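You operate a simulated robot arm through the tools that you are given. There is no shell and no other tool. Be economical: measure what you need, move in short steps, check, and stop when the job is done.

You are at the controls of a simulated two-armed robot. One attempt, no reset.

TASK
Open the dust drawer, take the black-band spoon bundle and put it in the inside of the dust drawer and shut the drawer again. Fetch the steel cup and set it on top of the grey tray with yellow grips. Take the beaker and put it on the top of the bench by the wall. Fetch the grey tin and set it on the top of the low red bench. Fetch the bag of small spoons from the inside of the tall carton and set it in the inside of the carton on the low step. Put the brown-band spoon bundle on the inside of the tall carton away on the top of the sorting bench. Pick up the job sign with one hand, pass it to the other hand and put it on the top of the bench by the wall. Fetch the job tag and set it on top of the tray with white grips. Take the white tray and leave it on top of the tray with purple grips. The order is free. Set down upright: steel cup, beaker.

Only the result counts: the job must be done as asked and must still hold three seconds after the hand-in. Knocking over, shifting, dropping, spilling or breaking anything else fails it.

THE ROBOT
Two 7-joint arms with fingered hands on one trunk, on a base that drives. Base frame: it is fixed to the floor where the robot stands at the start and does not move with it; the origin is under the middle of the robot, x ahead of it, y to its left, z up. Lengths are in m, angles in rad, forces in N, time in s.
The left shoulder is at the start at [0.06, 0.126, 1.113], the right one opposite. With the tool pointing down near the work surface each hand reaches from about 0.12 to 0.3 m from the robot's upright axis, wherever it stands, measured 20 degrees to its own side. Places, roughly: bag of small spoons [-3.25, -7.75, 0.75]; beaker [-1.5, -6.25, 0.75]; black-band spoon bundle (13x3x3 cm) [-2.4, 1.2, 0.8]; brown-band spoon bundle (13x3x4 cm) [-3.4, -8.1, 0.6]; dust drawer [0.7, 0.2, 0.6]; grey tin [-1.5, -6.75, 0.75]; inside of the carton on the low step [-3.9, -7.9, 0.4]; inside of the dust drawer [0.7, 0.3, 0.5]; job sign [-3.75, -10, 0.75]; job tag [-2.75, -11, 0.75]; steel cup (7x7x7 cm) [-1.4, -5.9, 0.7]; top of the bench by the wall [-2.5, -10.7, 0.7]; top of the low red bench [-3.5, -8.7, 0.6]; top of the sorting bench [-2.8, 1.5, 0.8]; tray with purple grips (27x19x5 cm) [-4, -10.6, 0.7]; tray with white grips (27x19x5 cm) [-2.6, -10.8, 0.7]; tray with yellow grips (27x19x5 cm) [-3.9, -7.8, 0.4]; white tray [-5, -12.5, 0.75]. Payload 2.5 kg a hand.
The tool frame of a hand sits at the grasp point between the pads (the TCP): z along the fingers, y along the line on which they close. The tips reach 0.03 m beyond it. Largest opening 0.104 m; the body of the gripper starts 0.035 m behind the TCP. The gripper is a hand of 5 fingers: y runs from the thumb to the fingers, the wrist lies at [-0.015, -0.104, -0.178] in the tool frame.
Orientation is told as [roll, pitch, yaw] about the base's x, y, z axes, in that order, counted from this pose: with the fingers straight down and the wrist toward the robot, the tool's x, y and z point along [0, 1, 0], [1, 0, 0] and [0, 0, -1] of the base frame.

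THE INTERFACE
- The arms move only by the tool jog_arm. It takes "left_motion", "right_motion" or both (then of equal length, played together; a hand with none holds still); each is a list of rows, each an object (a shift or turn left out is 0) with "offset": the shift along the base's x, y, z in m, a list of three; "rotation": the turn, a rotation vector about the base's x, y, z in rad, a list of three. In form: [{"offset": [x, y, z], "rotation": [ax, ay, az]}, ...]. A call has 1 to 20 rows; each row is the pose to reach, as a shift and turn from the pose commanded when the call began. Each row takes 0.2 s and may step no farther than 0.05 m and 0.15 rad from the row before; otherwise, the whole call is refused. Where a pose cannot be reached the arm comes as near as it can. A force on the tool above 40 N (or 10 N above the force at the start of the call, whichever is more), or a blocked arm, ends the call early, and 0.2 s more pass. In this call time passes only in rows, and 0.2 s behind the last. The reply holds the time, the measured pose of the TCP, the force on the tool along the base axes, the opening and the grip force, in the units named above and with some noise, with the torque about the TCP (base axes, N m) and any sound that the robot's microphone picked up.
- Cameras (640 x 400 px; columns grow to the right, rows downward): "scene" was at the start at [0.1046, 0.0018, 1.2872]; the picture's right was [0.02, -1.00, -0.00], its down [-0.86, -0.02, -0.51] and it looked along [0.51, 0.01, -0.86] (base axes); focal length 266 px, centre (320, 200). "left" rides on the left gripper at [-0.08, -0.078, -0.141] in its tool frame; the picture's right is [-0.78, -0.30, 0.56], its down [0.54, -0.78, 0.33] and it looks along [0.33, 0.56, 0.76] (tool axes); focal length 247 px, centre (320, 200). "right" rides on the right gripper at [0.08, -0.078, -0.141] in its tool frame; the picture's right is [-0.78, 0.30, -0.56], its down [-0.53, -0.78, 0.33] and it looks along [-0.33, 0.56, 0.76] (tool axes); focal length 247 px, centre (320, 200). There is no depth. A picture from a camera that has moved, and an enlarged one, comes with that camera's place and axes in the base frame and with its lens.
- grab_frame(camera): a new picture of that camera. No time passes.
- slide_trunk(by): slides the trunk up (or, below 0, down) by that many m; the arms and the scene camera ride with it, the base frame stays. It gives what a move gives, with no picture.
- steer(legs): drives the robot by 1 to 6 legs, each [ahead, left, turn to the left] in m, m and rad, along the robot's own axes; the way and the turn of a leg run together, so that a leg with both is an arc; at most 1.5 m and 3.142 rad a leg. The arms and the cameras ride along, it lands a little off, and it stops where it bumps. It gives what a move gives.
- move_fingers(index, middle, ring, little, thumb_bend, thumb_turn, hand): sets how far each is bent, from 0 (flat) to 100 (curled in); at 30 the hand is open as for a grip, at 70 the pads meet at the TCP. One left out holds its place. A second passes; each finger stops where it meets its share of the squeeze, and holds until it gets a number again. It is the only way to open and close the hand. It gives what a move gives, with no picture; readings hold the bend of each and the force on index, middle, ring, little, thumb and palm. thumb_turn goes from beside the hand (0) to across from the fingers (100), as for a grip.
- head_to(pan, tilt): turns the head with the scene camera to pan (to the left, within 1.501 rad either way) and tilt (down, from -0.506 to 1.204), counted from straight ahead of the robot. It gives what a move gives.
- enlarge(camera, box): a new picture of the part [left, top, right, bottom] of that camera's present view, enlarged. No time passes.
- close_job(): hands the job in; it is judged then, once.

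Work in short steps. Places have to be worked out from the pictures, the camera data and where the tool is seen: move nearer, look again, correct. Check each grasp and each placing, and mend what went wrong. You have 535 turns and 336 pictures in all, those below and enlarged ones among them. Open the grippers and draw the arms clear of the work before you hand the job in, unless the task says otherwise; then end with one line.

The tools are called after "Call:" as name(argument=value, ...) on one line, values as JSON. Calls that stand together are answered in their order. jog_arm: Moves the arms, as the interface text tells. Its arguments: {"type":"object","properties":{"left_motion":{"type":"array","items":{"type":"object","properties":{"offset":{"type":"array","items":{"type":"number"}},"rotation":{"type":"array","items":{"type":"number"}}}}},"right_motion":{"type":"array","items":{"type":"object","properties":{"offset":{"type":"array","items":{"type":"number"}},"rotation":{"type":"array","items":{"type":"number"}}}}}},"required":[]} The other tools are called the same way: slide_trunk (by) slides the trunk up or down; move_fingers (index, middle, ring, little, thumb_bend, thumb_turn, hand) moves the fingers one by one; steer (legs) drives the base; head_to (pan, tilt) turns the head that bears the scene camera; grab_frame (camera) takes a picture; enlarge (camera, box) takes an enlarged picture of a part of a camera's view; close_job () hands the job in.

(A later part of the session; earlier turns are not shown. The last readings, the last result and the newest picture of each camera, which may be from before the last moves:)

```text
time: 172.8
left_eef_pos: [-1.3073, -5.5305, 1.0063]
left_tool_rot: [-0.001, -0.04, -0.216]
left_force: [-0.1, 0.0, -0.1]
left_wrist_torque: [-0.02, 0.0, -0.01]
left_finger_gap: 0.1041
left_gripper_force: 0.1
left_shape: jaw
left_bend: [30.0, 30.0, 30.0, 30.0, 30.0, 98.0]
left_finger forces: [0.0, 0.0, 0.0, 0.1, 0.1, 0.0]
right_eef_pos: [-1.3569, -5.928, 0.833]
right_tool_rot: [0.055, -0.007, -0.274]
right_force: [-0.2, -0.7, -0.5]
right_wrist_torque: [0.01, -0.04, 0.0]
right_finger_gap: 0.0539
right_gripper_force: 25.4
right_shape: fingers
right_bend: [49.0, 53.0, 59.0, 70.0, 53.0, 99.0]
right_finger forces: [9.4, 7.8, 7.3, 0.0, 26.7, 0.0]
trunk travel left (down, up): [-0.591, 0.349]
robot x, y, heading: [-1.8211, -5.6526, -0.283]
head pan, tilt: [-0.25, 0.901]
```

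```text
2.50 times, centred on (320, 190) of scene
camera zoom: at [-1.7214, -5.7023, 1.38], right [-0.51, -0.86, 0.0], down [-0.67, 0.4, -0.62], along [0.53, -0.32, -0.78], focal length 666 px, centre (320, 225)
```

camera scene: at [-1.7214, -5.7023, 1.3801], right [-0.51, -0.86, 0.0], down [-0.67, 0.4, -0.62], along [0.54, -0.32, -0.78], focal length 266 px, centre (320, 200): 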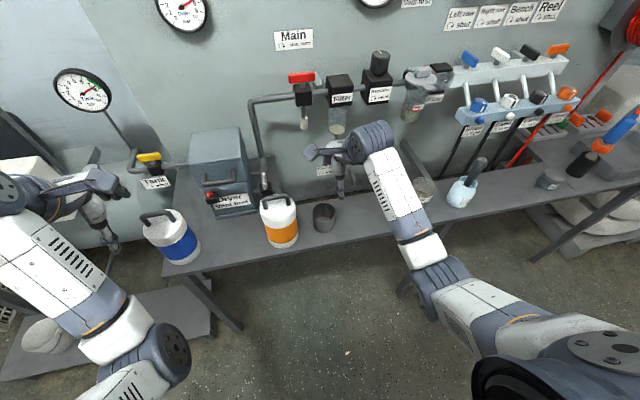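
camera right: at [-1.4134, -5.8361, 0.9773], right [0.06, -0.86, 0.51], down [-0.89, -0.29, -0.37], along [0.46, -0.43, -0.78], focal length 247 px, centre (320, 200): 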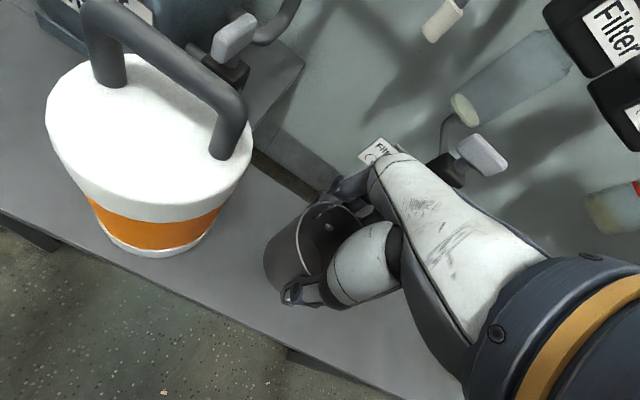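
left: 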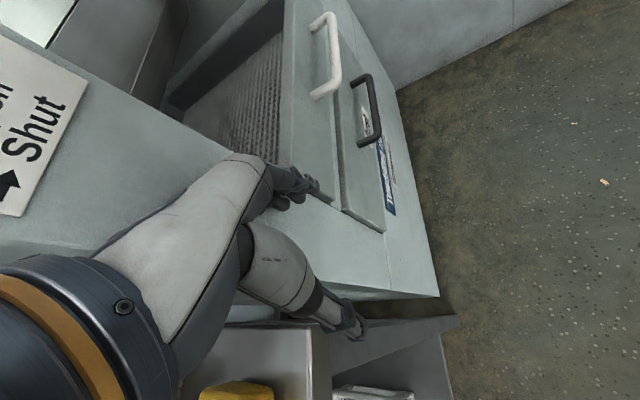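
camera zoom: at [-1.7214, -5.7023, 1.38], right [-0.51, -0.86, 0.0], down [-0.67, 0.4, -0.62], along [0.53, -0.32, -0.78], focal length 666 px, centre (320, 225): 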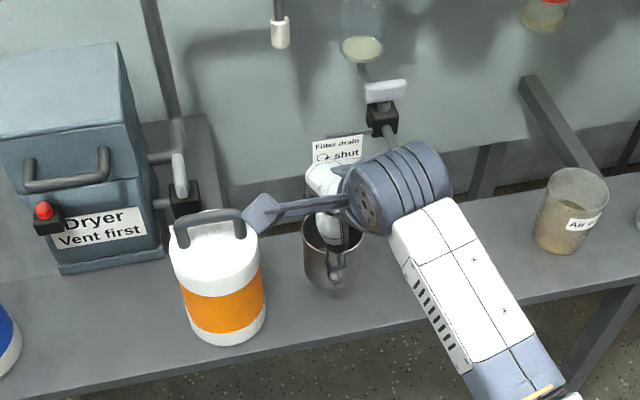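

Cup held. I raise it clear, back off and strafe along the bench toward the tin.

Call:
jog_arm(right_motion=[{"offset": [-0.01, 0.0, 0.04]}, {"offset": [-0.03, 0.0, 0.08]}, {"offset": [-0.05, 0.01, 0.1]}])

Call:
steer(legs=[[-0.25, 0, -0.02], [0, -0.95, 0]])

Call:
head_to(pan=0, tilt=0.7)

Call:
grab_frame(camera="scene")

```text
time: 173.6
left_eef_pos: [-1.3072, -5.53, 1.0064]
left_tool_rot: [-0.002, -0.038, -0.214]
left_force: [-0.5, -0.5, 0.4]
left_wrist_torque: [0.0, 0.0, -0.01]
left_finger_gap: 0.1037
left_gripper_force: 0.0
left_shape: jaw
left_bend: [30.0, 30.0, 30.0, 30.0, 30.0, 98.0]
left_finger forces: [0.0, 0.1, 0.1, 0.0, 0.0, 0.0]
right_eef_pos: [-1.4049, -5.9175, 0.9327]
right_tool_rot: [0.057, -0.006, -0.275]
right_force: [-0.1, 0.3, -1.3]
right_wrist_torque: [0.05, 0.01, 0.0]
right_finger_gap: 0.0536
right_gripper_force: 25.5
right_shape: fingers
right_bend: [49.0, 53.0, 59.0, 70.0, 53.0, 99.0]
right_finger forces: [9.5, 7.8, 7.4, 0.0, 26.4, 0.0]
trunk travel left (down, up): [-0.591, 0.349]
robot x, y, heading: [-1.8211, -5.6527, -0.283]
head pan, tilt: [-0.25, 0.901]
```

```text
time: 180.0
left_eef_pos: [-1.8349, -6.3762, 1.0069]
left_tool_rot: [-0.003, -0.041, -0.239]
left_force: [-0.8, 0.1, 0.4]
left_wrist_torque: [-0.01, 0.02, 0.02]
left_finger_gap: 0.1037
left_gripper_force: 0.1
left_shape: jaw
left_bend: [30.0, 30.0, 30.0, 30.0, 30.0, 98.0]
left_finger forces: [0.0, 0.1, 0.0, 0.0, 0.0, 0.0]
right_eef_pos: [-1.9404, -6.7628, 0.9317]
right_tool_rot: [0.056, -0.006, -0.297]
right_force: [0.2, -0.5, -0.8]
right_wrist_torque: [0.0, 0.0, -0.01]
right_finger_gap: 0.0537
right_gripper_force: 25.5
right_shape: fingers
right_bend: [49.0, 53.0, 59.0, 70.0, 54.0, 99.0]
right_finger forces: [9.5, 7.7, 7.5, 0.0, 26.1, 0.1]
trunk travel left (down, up): [-0.591, 0.349]
robot x, y, heading: [-2.3514, -6.4846, -0.306]
head pan, tilt: [-0.25, 0.901]
```

```text
time: 180.7
left_eef_pos: [-1.8345, -6.3779, 1.0077]
left_tool_rot: [-0.002, -0.04, -0.239]
left_force: [-0.6, -0.1, -0.6]
left_wrist_torque: [-0.01, -0.05, 0.0]
left_finger_gap: 0.104
left_gripper_force: 0.0
left_shape: jaw
left_bend: [30.0, 30.0, 30.0, 30.0, 30.0, 98.0]
left_finger forces: [0.1, 0.1, 0.0, 0.0, 0.0, 0.1]
right_eef_pos: [-1.9413, -6.763, 0.9328]
right_tool_rot: [0.057, -0.008, -0.297]
right_force: [0.0, -0.2, 0.0]
right_wrist_torque: [-0.01, 0.0, 0.0]
right_finger_gap: 0.0538
right_gripper_force: 25.7
right_shape: fingers
right_bend: [49.0, 53.0, 59.0, 70.0, 54.0, 99.0]
right_finger forces: [9.5, 7.7, 7.6, 0.0, 26.0, 0.0]
trunk travel left (down, up): [-0.591, 0.349]
robot x, y, heading: [-2.3509, -6.4862, -0.307]
head pan, tilt: [0.0, 0.7]
```

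```text
275 pictures are left
camera scene: at [-2.2362, -6.5248, 1.3962], right [-0.3, -0.95, 0.0], down [-0.61, 0.2, -0.76], along [0.73, -0.23, -0.64], focal length 266 px, centre (320, 200)
```

scene: 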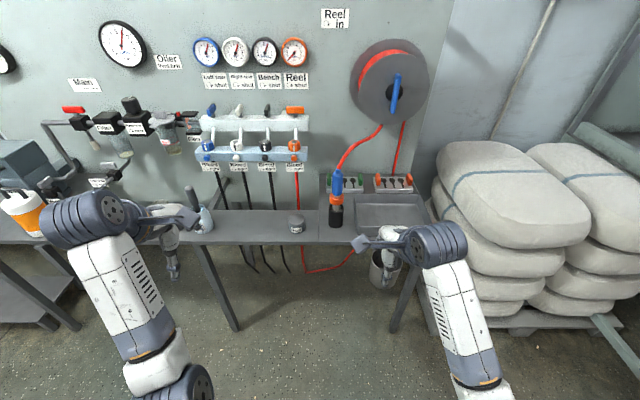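

Grey tin is at ≈(-1.60,-6.64). I move in so it comes under the left hand.

Call:
steer(legs=[[0.25, -0.15, 0]])

Call:
head_to(pan=0.2, tilt=0.9)

Call:
grab_frame(camera="scene")

Call:
grab_frame(camera="left")

```text
time: 182.7
left_eef_pos: [-1.6424, -6.5918, 1.0063]
left_tool_rot: [-0.002, -0.04, -0.239]
left_force: [0.2, 0.1, 0.3]
left_wrist_torque: [0.01, -0.01, -0.02]
left_finger_gap: 0.104
left_gripper_force: 0.1
left_shape: jaw
left_bend: [30.0, 30.0, 30.0, 30.0, 30.0, 98.0]
left_finger forces: [0.0, 0.0, 0.1, 0.0, 0.1, 0.0]
right_eef_pos: [-1.7475, -6.9787, 0.933]
right_tool_rot: [0.055, -0.006, -0.296]
right_force: [-0.1, 0.9, -1.1]
right_wrist_torque: [0.02, -0.02, 0.01]
right_finger_gap: 0.0537
right_gripper_force: 25.4
right_shape: fingers
right_bend: [49.0, 53.0, 59.0, 70.0, 54.0, 99.0]
right_finger forces: [9.6, 7.7, 7.5, 0.0, 26.1, 0.0]
trunk travel left (down, up): [-0.591, 0.349]
robot x, y, heading: [-2.16, -6.7017, -0.306]
head pan, tilt: [0.0, 0.7]
```

```text
time: 183.5
left_eef_pos: [-1.6435, -6.5923, 1.0065]
left_tool_rot: [-0.003, -0.042, -0.238]
left_force: [-0.8, 0.4, 0.5]
left_wrist_torque: [0.05, 0.01, -0.03]
left_finger_gap: 0.104
left_gripper_force: 0.0
left_shape: jaw
left_bend: [30.0, 30.0, 30.0, 30.0, 30.0, 98.0]
left_finger forces: [0.1, 0.1, 0.0, 0.0, 0.1, 0.0]
right_eef_pos: [-1.7488, -6.9771, 0.933]
right_tool_rot: [0.055, -0.005, -0.296]
right_force: [-0.4, 0.3, -0.8]
right_wrist_torque: [0.0, 0.0, 0.0]
right_finger_gap: 0.0536
right_gripper_force: 25.1
right_shape: fingers
right_bend: [49.0, 53.0, 59.0, 70.0, 54.0, 99.0]
right_finger forces: [9.5, 7.7, 7.7, 0.1, 26.2, 0.1]
trunk travel left (down, up): [-0.591, 0.349]
robot x, y, heading: [-2.161, -6.7035, -0.306]
head pan, tilt: [0.201, 0.901]
```

```text
274 pictures are left
camera scene: at [-2.0499, -6.7229, 1.3801], right [-0.11, -0.99, 0.0], down [-0.78, 0.08, -0.62], along [0.62, -0.07, -0.78], focal length 266 px, centre (320, 200)
```

scene: 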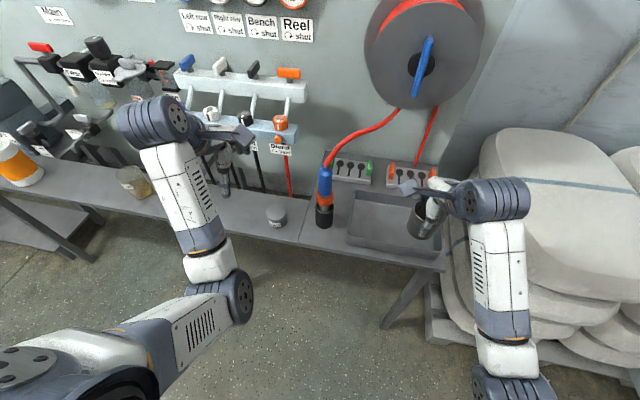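

```text
273 pictures are left
camera left: at [-1.7423, -6.6488, 1.1457], right [-0.45, -0.69, -0.57], down [-0.62, 0.7, -0.36], along [0.65, 0.19, -0.74], focal length 247 px, centre (320, 200)
```

left: 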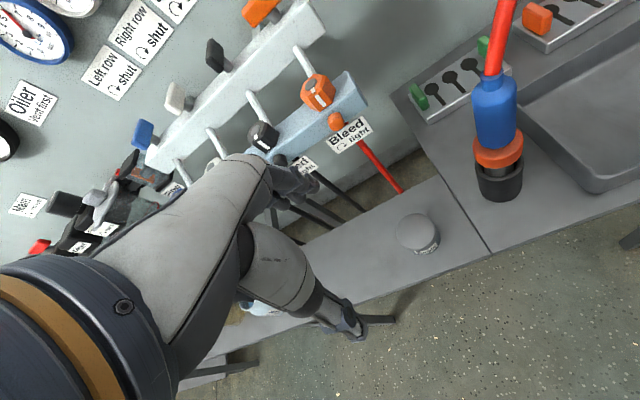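

Tin top centre ≈(-1.578,-6.646,0.75). I move the left hand sideways over it, then look before descending.

Call:
jog_arm(left_motion=[{"offset": [0.0, -0.04, 0]}, {"offset": [0.02, -0.054, -0.02]}, {"offset": [0.045, -0.054, -0.05]}, {"offset": [0.065, -0.054, -0.09]}, {"offset": [0.065, -0.054, -0.13]}])

Call:
grab_frame(camera="left")

Call:
enlarge(camera="scene", box=[160, 100, 360, 260])

```text
time: 184.7
left_eef_pos: [-1.5773, -6.6461, 0.8782]
left_tool_rot: [-0.005, -0.04, -0.236]
left_force: [0.6, -0.1, -0.7]
left_wrist_torque: [-0.03, -0.03, 0.0]
left_finger_gap: 0.1039
left_gripper_force: 0.1
left_shape: jaw
left_bend: [30.0, 30.0, 30.0, 30.0, 30.0, 98.0]
left_finger forces: [0.0, 0.0, 0.0, 0.0, 0.0, 0.0]
right_eef_pos: [-1.7478, -6.9771, 0.9325]
right_tool_rot: [0.056, -0.008, -0.295]
right_force: [0.1, -1.1, -1.2]
right_wrist_torque: [-0.01, 0.03, -0.02]
right_finger_gap: 0.0535
right_gripper_force: 25.7
right_shape: fingers
right_bend: [49.0, 53.0, 59.0, 70.0, 54.0, 99.0]
right_finger forces: [9.6, 7.7, 7.6, 0.0, 26.0, 0.0]
trunk travel left (down, up): [-0.591, 0.349]
robot x, y, heading: [-2.1627, -6.7006, -0.305]
head pan, tilt: [0.201, 0.901]
```

```text
272 pictures are left
camera left: at [-1.6772, -6.7026, 1.0184], right [-0.45, -0.69, -0.57], down [-0.62, 0.7, -0.37], along [0.65, 0.19, -0.74], focal length 247 px, centre (320, 200)
```

left: 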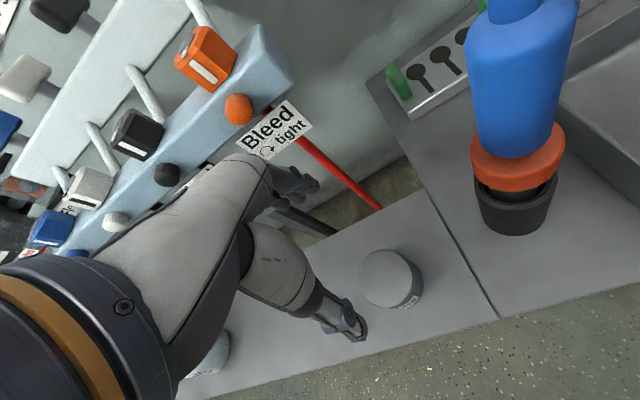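

```text
2.50 times, centred on (260, 180) of scene
camera zoom: at [-2.0499, -6.7227, 1.3801], right [-0.11, -0.99, 0.0], down [-0.78, 0.08, -0.62], along [0.62, -0.07, -0.78], focal length 666 px, centre (470, 250)
```

zoom: 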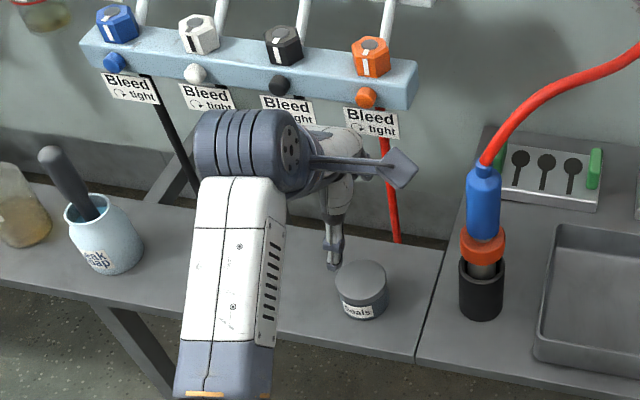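

Aligned with the tin ("Seals"). I narrow the fingers slightly and descend.

Call:
move_fingers(hand="left", index=35, middle=35, ring=35, little=35, thumb_bend=32, thumb_turn=100)

Call:
jog_arm(left_motion=[{"offset": [-0.006, -0.002, -0.04]}, {"offset": [-0.006, -0.002, -0.08]}, {"offset": [-0.006, -0.002, -0.11]}])

Call:
grab_frame(camera="left")

Call:
enlarge(camera="scene", box=[160, 100, 360, 260])

```text
time: 185.7
left_eef_pos: [-1.5776, -6.6451, 0.8802]
left_tool_rot: [-0.002, -0.04, -0.237]
left_force: [1.1, -0.1, -0.1]
left_wrist_torque: [-0.02, 0.03, 0.03]
left_finger_gap: 0.0951
left_gripper_force: 0.0
left_shape: fingers
left_bend: [35.0, 35.0, 35.0, 35.0, 32.0, 98.0]
left_finger forces: [0.0, 0.0, 0.0, 0.1, 0.0, 0.1]
right_eef_pos: [-1.7479, -6.9783, 0.9329]
right_tool_rot: [0.056, -0.009, -0.297]
right_force: [-0.1, -0.2, -0.3]
right_wrist_torque: [-0.01, -0.02, 0.03]
right_finger_gap: 0.0537
right_gripper_force: 25.1
right_shape: fingers
right_bend: [49.0, 53.0, 59.0, 70.0, 54.0, 99.0]
right_finger forces: [9.6, 7.6, 7.5, 0.0, 26.0, 0.1]
trunk travel left (down, up): [-0.591, 0.349]
robot x, y, heading: [-2.1601, -6.7029, -0.305]
head pan, tilt: [0.201, 0.901]
```

```text
time: 186.5
left_eef_pos: [-1.5874, -6.649, 0.7661]
left_tool_rot: [-0.001, -0.04, -0.237]
left_force: [-0.4, 0.0, 0.2]
left_wrist_torque: [0.04, 0.0, -0.01]
left_finger_gap: 0.095
left_gripper_force: 0.1
left_shape: fingers
left_bend: [35.0, 35.0, 35.0, 35.0, 32.0, 98.0]
left_finger forces: [0.0, 0.0, 0.0, 0.0, 0.0, 0.0]
right_eef_pos: [-1.7483, -6.9779, 0.9325]
right_tool_rot: [0.056, -0.007, -0.298]
right_force: [0.7, 0.4, -0.8]
right_wrist_torque: [-0.03, 0.01, -0.03]
right_finger_gap: 0.0536
right_gripper_force: 24.9
right_shape: fingers
right_bend: [49.0, 53.0, 59.0, 70.0, 54.0, 99.0]
right_finger forces: [9.5, 7.8, 7.6, 0.0, 26.0, 0.1]
trunk travel left (down, up): [-0.591, 0.349]
robot x, y, heading: [-2.159, -6.7048, -0.305]
head pan, tilt: [0.201, 0.901]
```

```text
270 pictures are left
camera left: at [-1.6858, -6.7054, 0.9052], right [-0.45, -0.69, -0.57], down [-0.62, 0.7, -0.36], along [0.65, 0.19, -0.74], focal length 247 px, centre (320, 200)
```

left: 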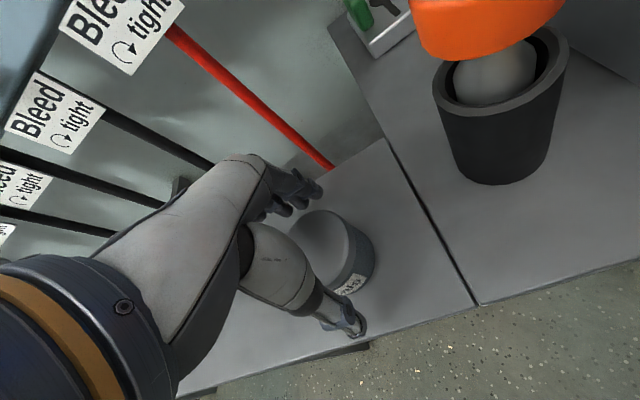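

```text
2.50 times, centred on (260, 180) of scene
camera zoom: at [-2.0499, -6.7228, 1.3801], right [-0.11, -0.99, 0.0], down [-0.78, 0.08, -0.62], along [0.62, -0.07, -0.78], focal length 666 px, centre (470, 250)
```

zoom: 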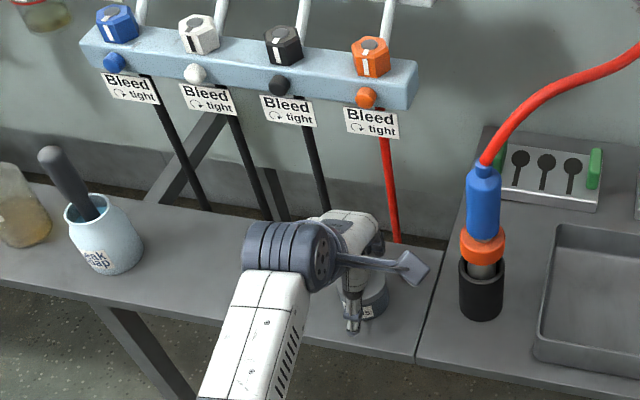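

The tin is between thumb and fingers. Close.

Call:
move_fingers(hand="left", index=70, middle=70, ring=70, little=70, thumb_bend=70)

Call:
jog_arm(left_motion=[{"offset": [0, 0, 0.02]}, {"offset": [-0.01, 0, 0.06]}, {"offset": [-0.03, -0.01, 0.1]}, {"offset": [-0.06, -0.01, 0.14]}, {"offset": [-0.1, -0.01, 0.17]}])

Call:
grab_frame(camera="left")

```text
time: 187.5
left_eef_pos: [-1.5868, -6.648, 0.7664]
left_tool_rot: [-0.002, -0.039, -0.236]
left_force: [-0.2, -0.5, 0.0]
left_wrist_torque: [0.03, -0.08, -0.03]
left_finger_gap: 0.0497
left_gripper_force: 17.6
left_shape: fingers
left_bend: [55.0, 58.0, 66.0, 70.0, 50.0, 100.0]
left_finger forces: [7.8, 7.3, 2.6, 0.0, 18.1, 0.0]
right_eef_pos: [-1.7475, -6.9776, 0.931]
right_tool_rot: [0.056, -0.008, -0.297]
right_force: [0.0, 0.8, -1.0]
right_wrist_torque: [-0.01, 0.01, 0.0]
right_finger_gap: 0.0535
right_gripper_force: 25.0
right_shape: fingers
right_bend: [49.0, 53.0, 59.0, 70.0, 54.0, 99.0]
right_finger forces: [9.5, 7.7, 7.6, 0.1, 26.0, 0.1]
trunk travel left (down, up): [-0.591, 0.349]
robot x, y, heading: [-2.1605, -6.7025, -0.306]
head pan, tilt: [0.201, 0.901]
```

```text
time: 188.7
left_eef_pos: [-1.6851, -6.659, 0.9389]
left_tool_rot: [-0.001, -0.04, -0.235]
left_force: [0.6, 0.1, -0.3]
left_wrist_torque: [-0.01, -0.01, 0.01]
left_finger_gap: 0.0495
left_gripper_force: 18.2
left_shape: fingers
left_bend: [55.0, 58.0, 66.0, 70.0, 50.0, 100.0]
left_finger forces: [7.6, 7.1, 2.6, 0.1, 17.9, 0.1]
right_eef_pos: [-1.7483, -6.9782, 0.9327]
right_tool_rot: [0.056, -0.007, -0.296]
right_force: [0.1, 0.3, -0.9]
right_wrist_torque: [0.02, 0.0, 0.01]
right_finger_gap: 0.0537
right_gripper_force: 25.2
right_shape: fingers
right_bend: [49.0, 53.0, 59.0, 70.0, 54.0, 99.0]
right_finger forces: [9.4, 7.8, 7.5, 0.0, 26.1, 0.0]
trunk travel left (down, up): [-0.591, 0.349]
robot x, y, heading: [-2.1571, -6.7068, -0.309]
head pan, tilt: [0.201, 0.901]
```

```text
268 pictures are left
camera left: at [-1.7845, -6.7157, 1.0783], right [-0.45, -0.69, -0.57], down [-0.62, 0.7, -0.36], along [0.65, 0.19, -0.74], focal length 247 px, centre (320, 200)
```

left: 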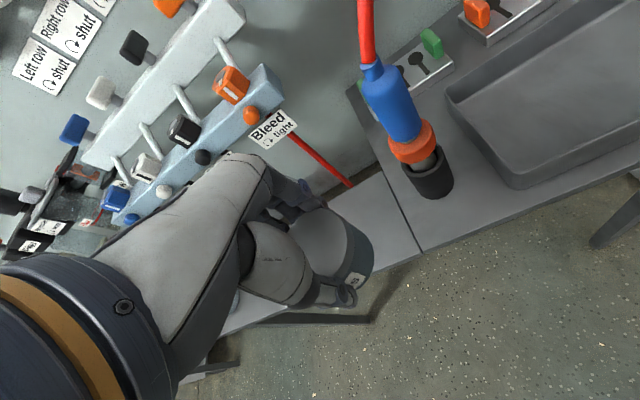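

Tin held firmly. I back away from the bench and turn to face the cartons.

Call:
steer(legs=[[-0.6, 0, 0], [0, 0, -1.6]])

Call:
head_to(pan=0, tilt=0.5)

Call:
grab_frame(camera="scene")

```text
time: 196.0
left_eef_pos: [-2.7088, -6.9943, 0.939]
left_tool_rot: [-0.001, -0.039, -1.802]
left_force: [-0.1, -0.4, 0.4]
left_wrist_torque: [-0.03, 0.02, 0.03]
left_finger_gap: 0.0495
left_gripper_force: 17.1
left_shape: fingers
left_bend: [56.0, 59.0, 67.0, 70.0, 50.0, 100.0]
left_finger forces: [7.6, 6.9, 2.6, 0.0, 17.1, 0.0]
right_eef_pos: [-3.0276, -6.9324, 0.9315]
right_tool_rot: [0.055, -0.008, -1.864]
right_force: [-0.1, 1.0, -0.6]
right_wrist_torque: [-0.02, -0.02, -0.04]
right_finger_gap: 0.0532
right_gripper_force: 24.5
right_shape: fingers
right_bend: [49.0, 53.0, 59.0, 70.0, 54.0, 99.0]
right_finger forces: [9.0, 7.5, 7.6, 0.0, 24.8, 0.0]
trunk travel left (down, up): [-0.591, 0.349]
robot x, y, heading: [-2.7605, -6.5187, -1.872]
head pan, tilt: [0.201, 0.901]
```

```text
time: 196.9
left_eef_pos: [-2.7086, -6.9952, 0.9394]
left_tool_rot: [-0.002, -0.041, -1.803]
left_force: [-0.1, 0.9, -0.6]
left_wrist_torque: [0.01, -0.03, 0.02]
left_finger_gap: 0.0491
left_gripper_force: 17.3
left_shape: fingers
left_bend: [56.0, 59.0, 67.0, 70.0, 50.0, 100.0]
left_finger forces: [7.6, 6.9, 2.6, 0.0, 17.1, 0.0]
right_eef_pos: [-3.0287, -6.9327, 0.9334]
right_tool_rot: [0.056, -0.008, -1.862]
right_force: [0.3, -0.3, -1.0]
right_wrist_torque: [0.0, 0.0, 0.01]
right_finger_gap: 0.0531
right_gripper_force: 24.2
right_shape: fingers
right_bend: [49.0, 53.0, 59.0, 70.0, 54.0, 99.0]
right_finger forces: [9.0, 7.7, 7.7, 0.0, 24.8, 0.0]
trunk travel left (down, up): [-0.591, 0.349]
robot x, y, heading: [-2.7542, -6.5173, -1.876]
head pan, tilt: [0.0, 0.499]
```

```text
267 pictures are left
camera scene: at [-2.7967, -6.6433, 1.4138], right [-0.95, 0.3, 0.0], down [0.14, 0.46, -0.88], along [-0.26, -0.84, -0.48], focal length 266 px, centre (320, 200)
```

scene: 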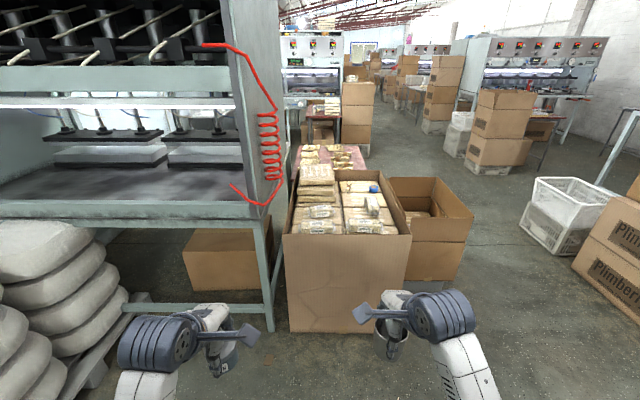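

I zoom on the cartons and the red bench behind.

Call:
enlarge(camera="scene", box=[270, 90, 490, 250])

```text
2.50 times, centred on (380, 170) of scene
camera zoom: at [-2.7967, -6.6433, 1.4138], right [-0.95, 0.3, 0.0], down [0.14, 0.46, -0.88], along [-0.26, -0.84, -0.48], focal length 666 px, centre (170, 275)
```

zoom: 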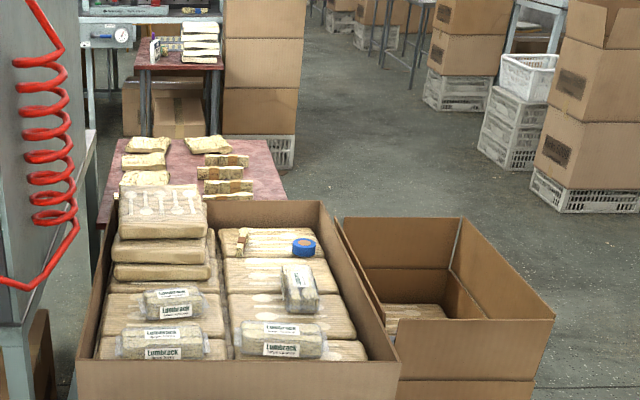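

From the west side I can reach the low-step carton best. I strafe right past the tall carton, go ahead and look.

Call:
steer(legs=[[0, -1.45, 0], [0.55, 0, 0]])

Call:
head_to(pan=0.2, tilt=0.7)

Call:
grab_frame(camera="scene")

```text
time: 206.6
left_eef_pos: [-4.208, -7.1078, 0.939]
left_tool_rot: [0.0, -0.039, -1.8]
left_force: [-0.1, -0.7, -1.0]
left_wrist_torque: [0.0, -0.02, -0.02]
left_finger_gap: 0.0492
left_gripper_force: 17.1
left_shape: fingers
left_bend: [56.0, 59.0, 67.0, 70.0, 50.0, 100.0]
left_finger forces: [7.7, 6.9, 2.8, 0.0, 17.0, 0.0]
right_eef_pos: [-4.528, -7.0466, 0.9323]
right_tool_rot: [0.054, -0.007, -1.858]
right_force: [-0.2, 0.4, -0.8]
right_wrist_torque: [-0.01, -0.03, -0.02]
right_finger_gap: 0.053
right_gripper_force: 24.6
right_shape: fingers
right_bend: [49.0, 53.0, 60.0, 70.0, 54.0, 99.0]
right_finger forces: [8.9, 7.6, 7.8, 0.0, 24.5, 0.0]
trunk travel left (down, up): [-0.591, 0.349]
robot x, y, heading: [-4.2515, -6.6321, -1.873]
head pan, tilt: [0.0, 0.499]
```

```text
time: 207.3
left_eef_pos: [-4.2072, -7.108, 0.9392]
left_tool_rot: [-0.002, -0.039, -1.801]
left_force: [-0.9, 0.4, -0.5]
left_wrist_torque: [0.0, 0.02, 0.02]
left_finger_gap: 0.0492
left_gripper_force: 17.7
left_shape: fingers
left_bend: [56.0, 59.0, 67.0, 70.0, 50.0, 100.0]
left_finger forces: [7.7, 6.9, 2.8, 0.0, 17.0, 0.1]
right_eef_pos: [-4.5277, -7.0452, 0.932]
right_tool_rot: [0.056, -0.008, -1.86]
right_force: [-0.1, 0.7, -0.3]
right_wrist_torque: [0.01, 0.03, 0.0]
right_finger_gap: 0.0531
right_gripper_force: 24.8
right_shape: fingers
right_bend: [49.0, 53.0, 60.0, 70.0, 54.0, 99.0]
right_finger forces: [9.0, 7.6, 7.8, 0.0, 24.5, 0.0]
trunk travel left (down, up): [-0.591, 0.349]
robot x, y, heading: [-4.2529, -6.6334, -1.874]
head pan, tilt: [0.201, 0.7]
```

```text
265 pictures are left
camera scene: at [-4.2786, -6.754, 1.3962], right [-0.99, 0.1, 0.0], down [0.06, 0.64, -0.77], along [-0.08, -0.76, -0.64], focal length 266 px, centre (320, 200)
```

scene: 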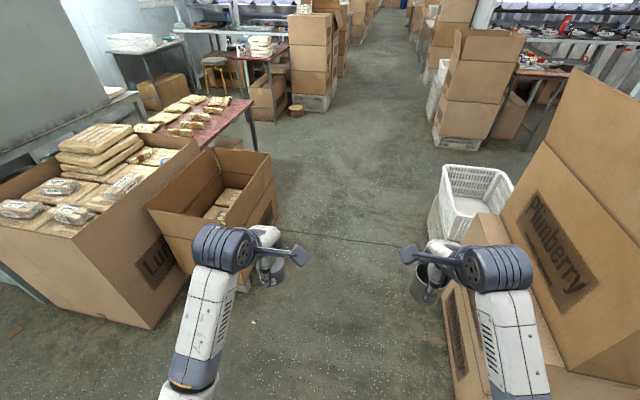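

I turn to face east here, then strafe south alongside the low-step carton.

Call:
steer(legs=[[0, 0, 1.57], [-0.08, 0, 0], [0, -0.9, 0]])

Call:
head_to(pan=0, tilt=0.9)

Call:
grab_frame(camera="scene")

```text
time: 216.5
left_eef_pos: [-4.1079, -7.3959, 0.9396]
left_tool_rot: [-0.001, -0.041, -0.219]
left_force: [-0.7, 0.3, -1.0]
left_wrist_torque: [0.0, -0.01, 0.02]
left_finger_gap: 0.0492
left_gripper_force: 16.5
left_shape: fingers
left_bend: [56.0, 59.0, 67.0, 70.0, 50.0, 100.0]
left_finger forces: [7.7, 6.9, 2.7, 0.0, 16.4, 0.0]
right_eef_pos: [-4.1672, -7.717, 0.9317]
right_tool_rot: [0.055, -0.008, -0.278]
right_force: [0.1, -0.3, -0.8]
right_wrist_torque: [0.02, 0.0, -0.01]
right_finger_gap: 0.0523
right_gripper_force: 23.6
right_shape: fingers
right_bend: [49.0, 53.0, 60.0, 70.0, 54.0, 99.0]
right_finger forces: [8.6, 7.4, 7.9, 0.1, 23.4, 0.1]
trunk travel left (down, up): [-0.591, 0.349]
robot x, y, heading: [-4.5854, -7.4455, -0.29]
head pan, tilt: [0.201, 0.7]
```

```text
time: 217.2
left_eef_pos: [-4.1088, -7.3966, 0.9388]
left_tool_rot: [-0.001, -0.039, -0.218]
left_force: [0.5, 0.7, -0.8]
left_wrist_torque: [0.01, 0.01, 0.0]
left_finger_gap: 0.0492
left_gripper_force: 16.6
left_shape: fingers
left_bend: [56.0, 59.0, 67.0, 70.0, 50.0, 100.0]
left_finger forces: [7.7, 6.7, 2.7, 0.1, 16.3, 0.0]
right_eef_pos: [-4.1678, -7.7182, 0.9328]
right_tool_rot: [0.055, -0.006, -0.278]
right_force: [-0.4, 0.8, -0.3]
right_wrist_torque: [0.0, 0.0, -0.01]
right_finger_gap: 0.0526
right_gripper_force: 23.6
right_shape: fingers
right_bend: [49.0, 53.0, 60.0, 70.0, 54.0, 99.0]
right_finger forces: [8.5, 7.5, 7.9, 0.1, 23.4, 0.1]
trunk travel left (down, up): [-0.591, 0.349]
robot x, y, heading: [-4.5844, -7.4498, -0.291]
head pan, tilt: [0.0, 0.901]
```

```text
264 pictures are left
camera scene: at [-4.4755, -7.4826, 1.3801], right [-0.28, -0.96, 0.0], down [-0.75, 0.22, -0.62], along [0.6, -0.18, -0.78], focal length 266 px, centre (320, 200)
```

scene: 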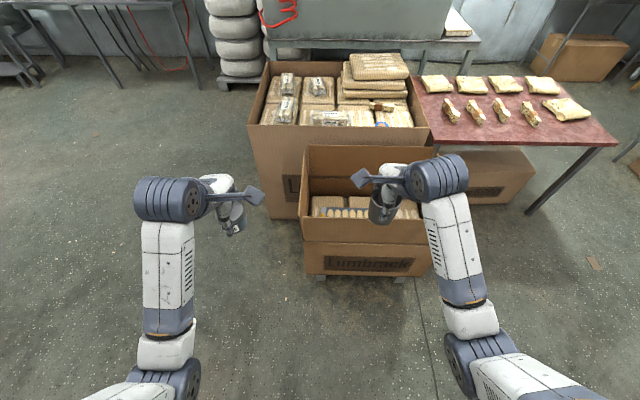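

Zoom into the cartons from here.

Call:
enlarge(camera="scene", box=[240, 40, 440, 165])

Call:
enlarge(camera="scene", box=[290, 130, 440, 290])

```text
3.20 times, centred on (340, 102) of scene
camera zoom: at [-4.4755, -7.4826, 1.3801], right [-0.28, -0.96, 0.0], down [-0.75, 0.22, -0.62], along [0.6, -0.18, -0.78], focal length 852 px, centre (256, 512)
```

zoom: 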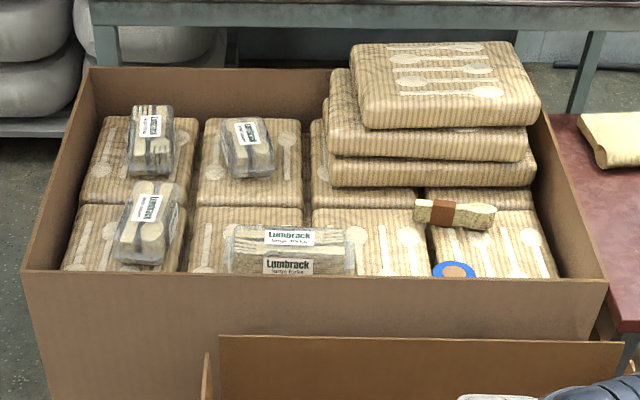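

```text
2.50 times, centred on (365, 210) of scene
camera zoom: at [-4.4755, -7.4826, 1.3801], right [-0.28, -0.96, 0.0], down [-0.75, 0.22, -0.62], along [0.6, -0.18, -0.78], focal length 666 px, centre (208, 175)
```

zoom: 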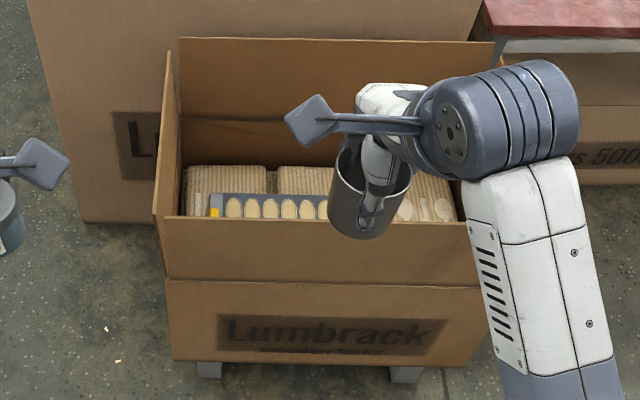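

The brown-band bundle is visible in the tall carton; the tray lies deep in the low carton. I move closer to look straight down into it.

Call:
steer(legs=[[0.2, -0.06, 0]])

Call:
head_to(pan=-0.2, tilt=1.0)

Call:
grab_frame(camera="scene")

Call:
grab_frame(camera="right")

```text
time: 218.9
left_eef_pos: [-3.936, -7.5091, 0.9385]
left_tool_rot: [-0.001, -0.041, -0.218]
left_force: [0.3, 0.1, -0.4]
left_wrist_torque: [-0.02, 0.02, 0.01]
left_finger_gap: 0.049
left_gripper_force: 16.4
left_shape: fingers
left_bend: [56.0, 59.0, 67.0, 70.0, 50.0, 100.0]
left_finger forces: [7.7, 6.7, 2.7, 0.1, 16.4, 0.1]
right_eef_pos: [-3.9938, -7.8296, 0.9326]
right_tool_rot: [0.056, -0.007, -0.276]
right_force: [0.2, -0.4, -1.1]
right_wrist_torque: [0.02, 0.01, 0.01]
right_finger_gap: 0.0526
right_gripper_force: 23.7
right_shape: fingers
right_bend: [49.0, 54.0, 60.0, 70.0, 54.0, 99.0]
right_finger forces: [8.6, 7.3, 7.9, 0.1, 23.4, 0.0]
trunk travel left (down, up): [-0.591, 0.349]
robot x, y, heading: [-4.411, -7.5634, -0.289]
head pan, tilt: [0.0, 0.901]
```

```text
time: 219.6
left_eef_pos: [-3.9353, -7.5098, 0.9386]
left_tool_rot: [-0.001, -0.039, -0.218]
left_force: [-0.4, -0.5, -1.0]
left_wrist_torque: [0.05, 0.02, -0.02]
left_finger_gap: 0.0487
left_gripper_force: 17.0
left_shape: fingers
left_bend: [56.0, 59.0, 67.0, 70.0, 50.0, 100.0]
left_finger forces: [7.7, 6.8, 2.7, 0.0, 16.5, 0.1]
right_eef_pos: [-3.9943, -7.8302, 0.9327]
right_tool_rot: [0.055, -0.007, -0.277]
right_force: [1.4, 1.0, -1.5]
right_wrist_torque: [-0.01, 0.04, 0.02]
right_finger_gap: 0.0523
right_gripper_force: 24.0
right_shape: fingers
right_bend: [49.0, 54.0, 60.0, 70.0, 54.0, 99.0]
right_finger forces: [8.6, 7.3, 7.9, 0.0, 23.4, 0.1]
trunk travel left (down, up): [-0.591, 0.349]
robot x, y, heading: [-4.4125, -7.5629, -0.291]
head pan, tilt: [-0.201, 1.0]
```

```text
261 pictures are left
camera scene: at [-4.3139, -7.6063, 1.3728], right [-0.47, -0.88, 0.0], down [-0.74, 0.39, -0.54], along [0.48, -0.25, -0.84], focal length 266 px, centre (320, 200)
```

scene: 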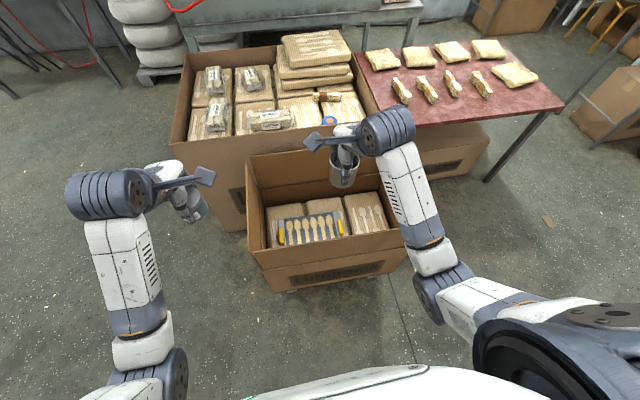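

```text
260 pictures are left
camera right: at [-4.0498, -7.7392, 1.0772], right [0.06, -0.86, 0.51], down [-0.89, -0.28, -0.37], along [0.46, -0.43, -0.77], focal length 247 px, centre (320, 200)
```

right: 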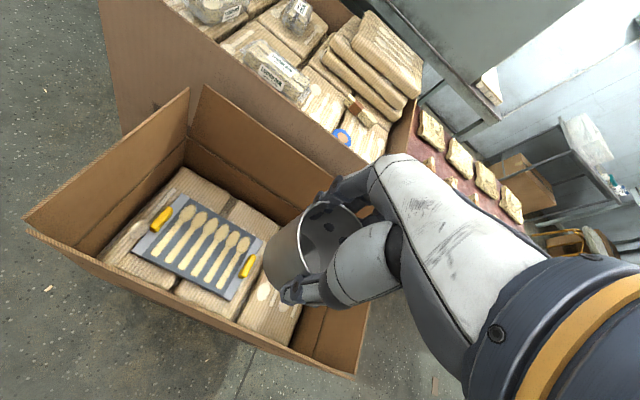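

The yellow-grip tray lies in the carton, centre ≈(-3.906,-7.78,0.48). I zoom to see its surface.

Call:
enlarge(camera="right", box=[80, 160, 320, 320])

Call:
enlarge(camera="scene", box=[240, 170, 420, 290])

```text
2.50 times, centred on (200, 240) of right
camera zoom: at [-4.0498, -7.7392, 1.0772], right [0.06, -0.86, 0.51], down [-0.89, -0.28, -0.37], along [0.46, -0.43, -0.77], focal length 617 px, centre (620, 100)
```

zoom: 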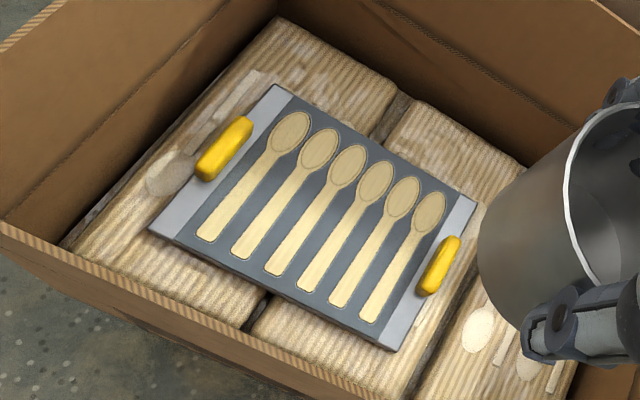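

```text
3.33 times, centred on (330, 230) of scene
camera zoom: at [-4.3139, -7.6063, 1.3728], right [-0.47, -0.88, 0.0], down [-0.74, 0.39, -0.54], along [0.48, -0.25, -0.84], focal length 888 px, centre (287, 100)
```

zoom: 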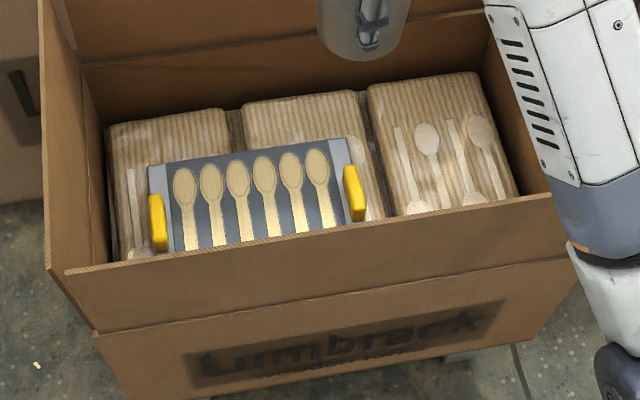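

Re-measured: tray top z≈0.38, carton walls ≈0.64, so I must reach in deep. I turn the right hand 90° (wrist to the south, along the carton) so the forearm clears the near wall, and move the left hand aside.

Call:
jog_arm(left_motion=[{"offset": [0.01, 0.035, 0]}, {"offset": [0.02, 0.07, 0]}, {"offset": [0.03, 0.1, 0]}])

Call:
jog_arm(right_motion=[{"rotation": [0, 0, 0.14]}, {"rotation": [0, 0, 0.28]}, {"rotation": [0, 0, 0.42]}, {"rotation": [0, 0, 0.56]}, {"rotation": [0, 0, 0.7]}, {"rotation": [0, 0, 0.84]}, {"rotation": [0, 0, 0.98]}, {"rotation": [0, 0, 1.12]}, {"rotation": [0, 0, 1.26]}, {"rotation": [0, 0, 1.4]}, {"rotation": [0, 0, 1.5]}])

Call:
steer(legs=[[0.08, 0.06, 0]])

Call:
grab_frame(camera="scene")

Call:
grab_frame(camera="right")

```text
time: 220.4
left_eef_pos: [-3.9104, -7.4098, 0.9387]
left_tool_rot: [-0.005, -0.04, -0.22]
left_force: [1.0, 0.7, -0.6]
left_wrist_torque: [0.0, 0.03, -0.01]
left_finger_gap: 0.0488
left_gripper_force: 16.4
left_shape: fingers
left_bend: [56.0, 59.0, 67.0, 70.0, 50.0, 100.0]
left_finger forces: [7.7, 6.8, 2.8, 0.0, 16.4, 0.0]
right_eef_pos: [-3.9942, -7.8294, 0.9329]
right_tool_rot: [0.054, -0.007, -0.275]
right_force: [0.2, -0.4, -0.6]
right_wrist_torque: [-0.01, 0.0, 0.02]
right_finger_gap: 0.0525
right_gripper_force: 23.9
right_shape: fingers
right_bend: [49.0, 54.0, 60.0, 70.0, 54.0, 99.0]
right_finger forces: [8.7, 7.4, 7.9, 0.0, 23.3, 0.0]
trunk travel left (down, up): [-0.591, 0.349]
robot x, y, heading: [-4.4123, -7.5621, -0.29]
head pan, tilt: [-0.201, 1.0]
```

```text
time: 222.8
left_eef_pos: [-3.9094, -7.4105, 0.9391]
left_tool_rot: [-0.001, -0.04, -0.218]
left_force: [-0.1, 0.3, -0.6]
left_wrist_torque: [0.02, -0.01, 0.01]
left_finger_gap: 0.0491
left_gripper_force: 16.5
left_shape: fingers
left_bend: [56.0, 59.0, 67.0, 70.0, 50.0, 100.0]
left_finger forces: [7.7, 6.9, 2.8, 0.0, 16.4, 0.1]
right_eef_pos: [-3.9932, -7.8299, 0.9308]
right_tool_rot: [0.056, -0.008, 1.225]
right_force: [0.0, -1.1, -1.2]
right_wrist_torque: [-0.01, 0.02, 0.01]
right_finger_gap: 0.0523
right_gripper_force: 23.4
right_shape: fingers
right_bend: [49.0, 54.0, 60.0, 70.0, 54.0, 99.0]
right_finger forces: [8.6, 7.5, 8.1, 0.0, 23.1, 0.1]
trunk travel left (down, up): [-0.591, 0.349]
robot x, y, heading: [-4.409, -7.5659, -0.283]
head pan, tilt: [-0.201, 1.0]
```

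```text
time: 223.9
left_eef_pos: [-3.8153, -7.375, 0.9386]
left_tool_rot: [-0.003, -0.04, -0.22]
left_force: [0.4, 0.5, -1.2]
left_wrist_torque: [0.02, 0.03, 0.0]
left_finger_gap: 0.049
left_gripper_force: 16.7
left_shape: fingers
left_bend: [56.0, 59.0, 67.0, 70.0, 50.0, 100.0]
left_finger forces: [7.7, 6.9, 2.8, 0.0, 16.4, 0.0]
right_eef_pos: [-3.9016, -7.7959, 0.9325]
right_tool_rot: [0.055, -0.006, 1.22]
right_force: [0.0, 0.1, -0.9]
right_wrist_torque: [0.0, 0.0, -0.01]
right_finger_gap: 0.0523
right_gripper_force: 23.6
right_shape: fingers
right_bend: [49.0, 54.0, 60.0, 70.0, 54.0, 99.0]
right_finger forces: [8.5, 7.3, 8.0, 0.0, 23.1, 0.0]
trunk travel left (down, up): [-0.591, 0.349]
robot x, y, heading: [-4.3208, -7.5259, -0.292]
head pan, tilt: [-0.201, 1.0]
```

```text
257 pictures are left
camera scene: at [-4.2201, -7.5711, 1.3727], right [-0.47, -0.88, 0.0], down [-0.74, 0.4, -0.54], along [0.48, -0.25, -0.84], focal length 266 px, centre (320, 200)
```

scene: 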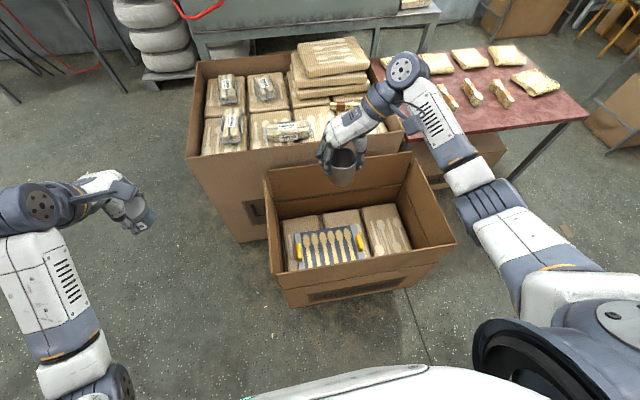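

```text
256 pictures are left
camera right: at [-3.9951, -7.8454, 1.0761], right [0.86, 0.0, 0.51], down [0.22, -0.9, -0.37], along [0.47, 0.43, -0.77], focal length 247 px, centre (320, 200)
```

right: 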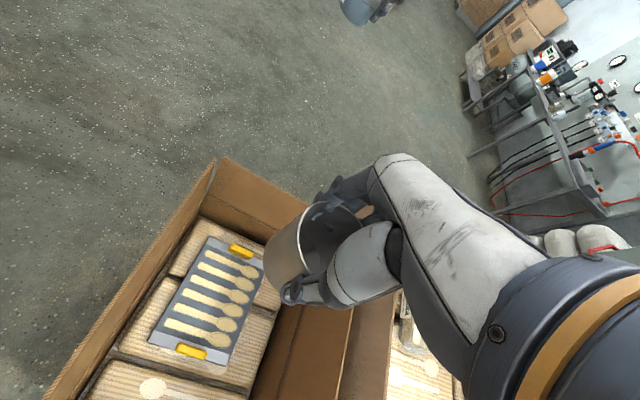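

Alignment nearly right. I lower the trunk, ease 6 cm nearer and re-measure with the cup just above the carton rim.

Call:
slide_trunk(by=-0.15)

Call:
steer(legs=[[0.06, 0, 0]])

Call:
grab_frame(camera="scene")

Call:
grab_frame(camera="right")

```text
time: 225.7
left_eef_pos: [-3.8143, -7.3764, 0.7882]
left_tool_rot: [-0.002, -0.041, -0.22]
left_force: [0.2, -0.8, -0.5]
left_wrist_torque: [0.01, 0.0, 0.05]
left_finger_gap: 0.0489
left_gripper_force: 17.0
left_shape: fingers
left_bend: [56.0, 59.0, 67.0, 70.0, 50.0, 100.0]
left_finger forces: [7.8, 6.9, 2.7, 0.0, 16.4, 0.0]
right_eef_pos: [-3.9005, -7.7957, 0.7829]
right_tool_rot: [0.054, -0.008, 1.222]
right_force: [-0.1, -0.4, -0.7]
right_wrist_torque: [0.01, 0.0, 0.01]
right_finger_gap: 0.0521
right_gripper_force: 24.1
right_shape: fingers
right_bend: [49.0, 54.0, 60.0, 70.0, 54.0, 99.0]
right_finger forces: [8.6, 7.5, 8.0, 0.0, 23.1, 0.1]
trunk travel left (down, up): [-0.441, 0.499]
robot x, y, heading: [-4.3214, -7.5278, -0.289]
head pan, tilt: [-0.201, 1.0]
```

```text
time: 226.7
left_eef_pos: [-3.7591, -7.3928, 0.7877]
left_tool_rot: [-0.001, -0.042, -0.221]
left_force: [0.0, 0.3, -0.6]
left_wrist_torque: [-0.02, 0.03, -0.03]
left_finger_gap: 0.0488
left_gripper_force: 17.2
left_shape: fingers
left_bend: [56.0, 59.0, 67.0, 70.0, 50.0, 100.0]
left_finger forces: [7.7, 6.9, 2.8, 0.1, 16.3, 0.0]
right_eef_pos: [-3.8466, -7.8126, 0.7812]
right_tool_rot: [0.055, -0.008, 1.222]
right_force: [0.3, 0.0, -0.3]
right_wrist_torque: [-0.02, 0.03, -0.02]
right_finger_gap: 0.0526
right_gripper_force: 23.6
right_shape: fingers
right_bend: [49.0, 54.0, 60.0, 70.0, 54.0, 99.0]
right_finger forces: [8.6, 7.5, 8.0, 0.1, 23.1, 0.1]
trunk travel left (down, up): [-0.441, 0.499]
robot x, y, heading: [-4.2613, -7.5447, -0.289]
head pan, tilt: [-0.201, 1.0]
```

```text
255 pictures are left
camera scene: at [-4.1656, -7.5879, 1.2228], right [-0.47, -0.88, 0.0], down [-0.74, 0.4, -0.54], along [0.48, -0.25, -0.84], focal length 266 px, centre (320, 200)
```

scene: 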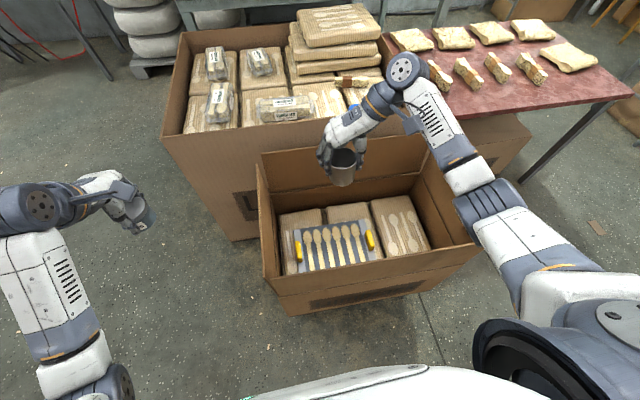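

```text
254 pictures are left
camera right: at [-3.9406, -7.8621, 0.9262], right [0.86, 0.0, 0.51], down [0.22, -0.9, -0.37], along [0.47, 0.43, -0.77], focal length 247 px, centre (320, 200)
```

right: 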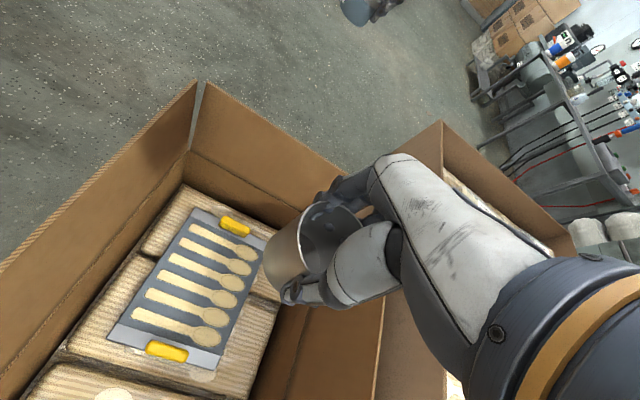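

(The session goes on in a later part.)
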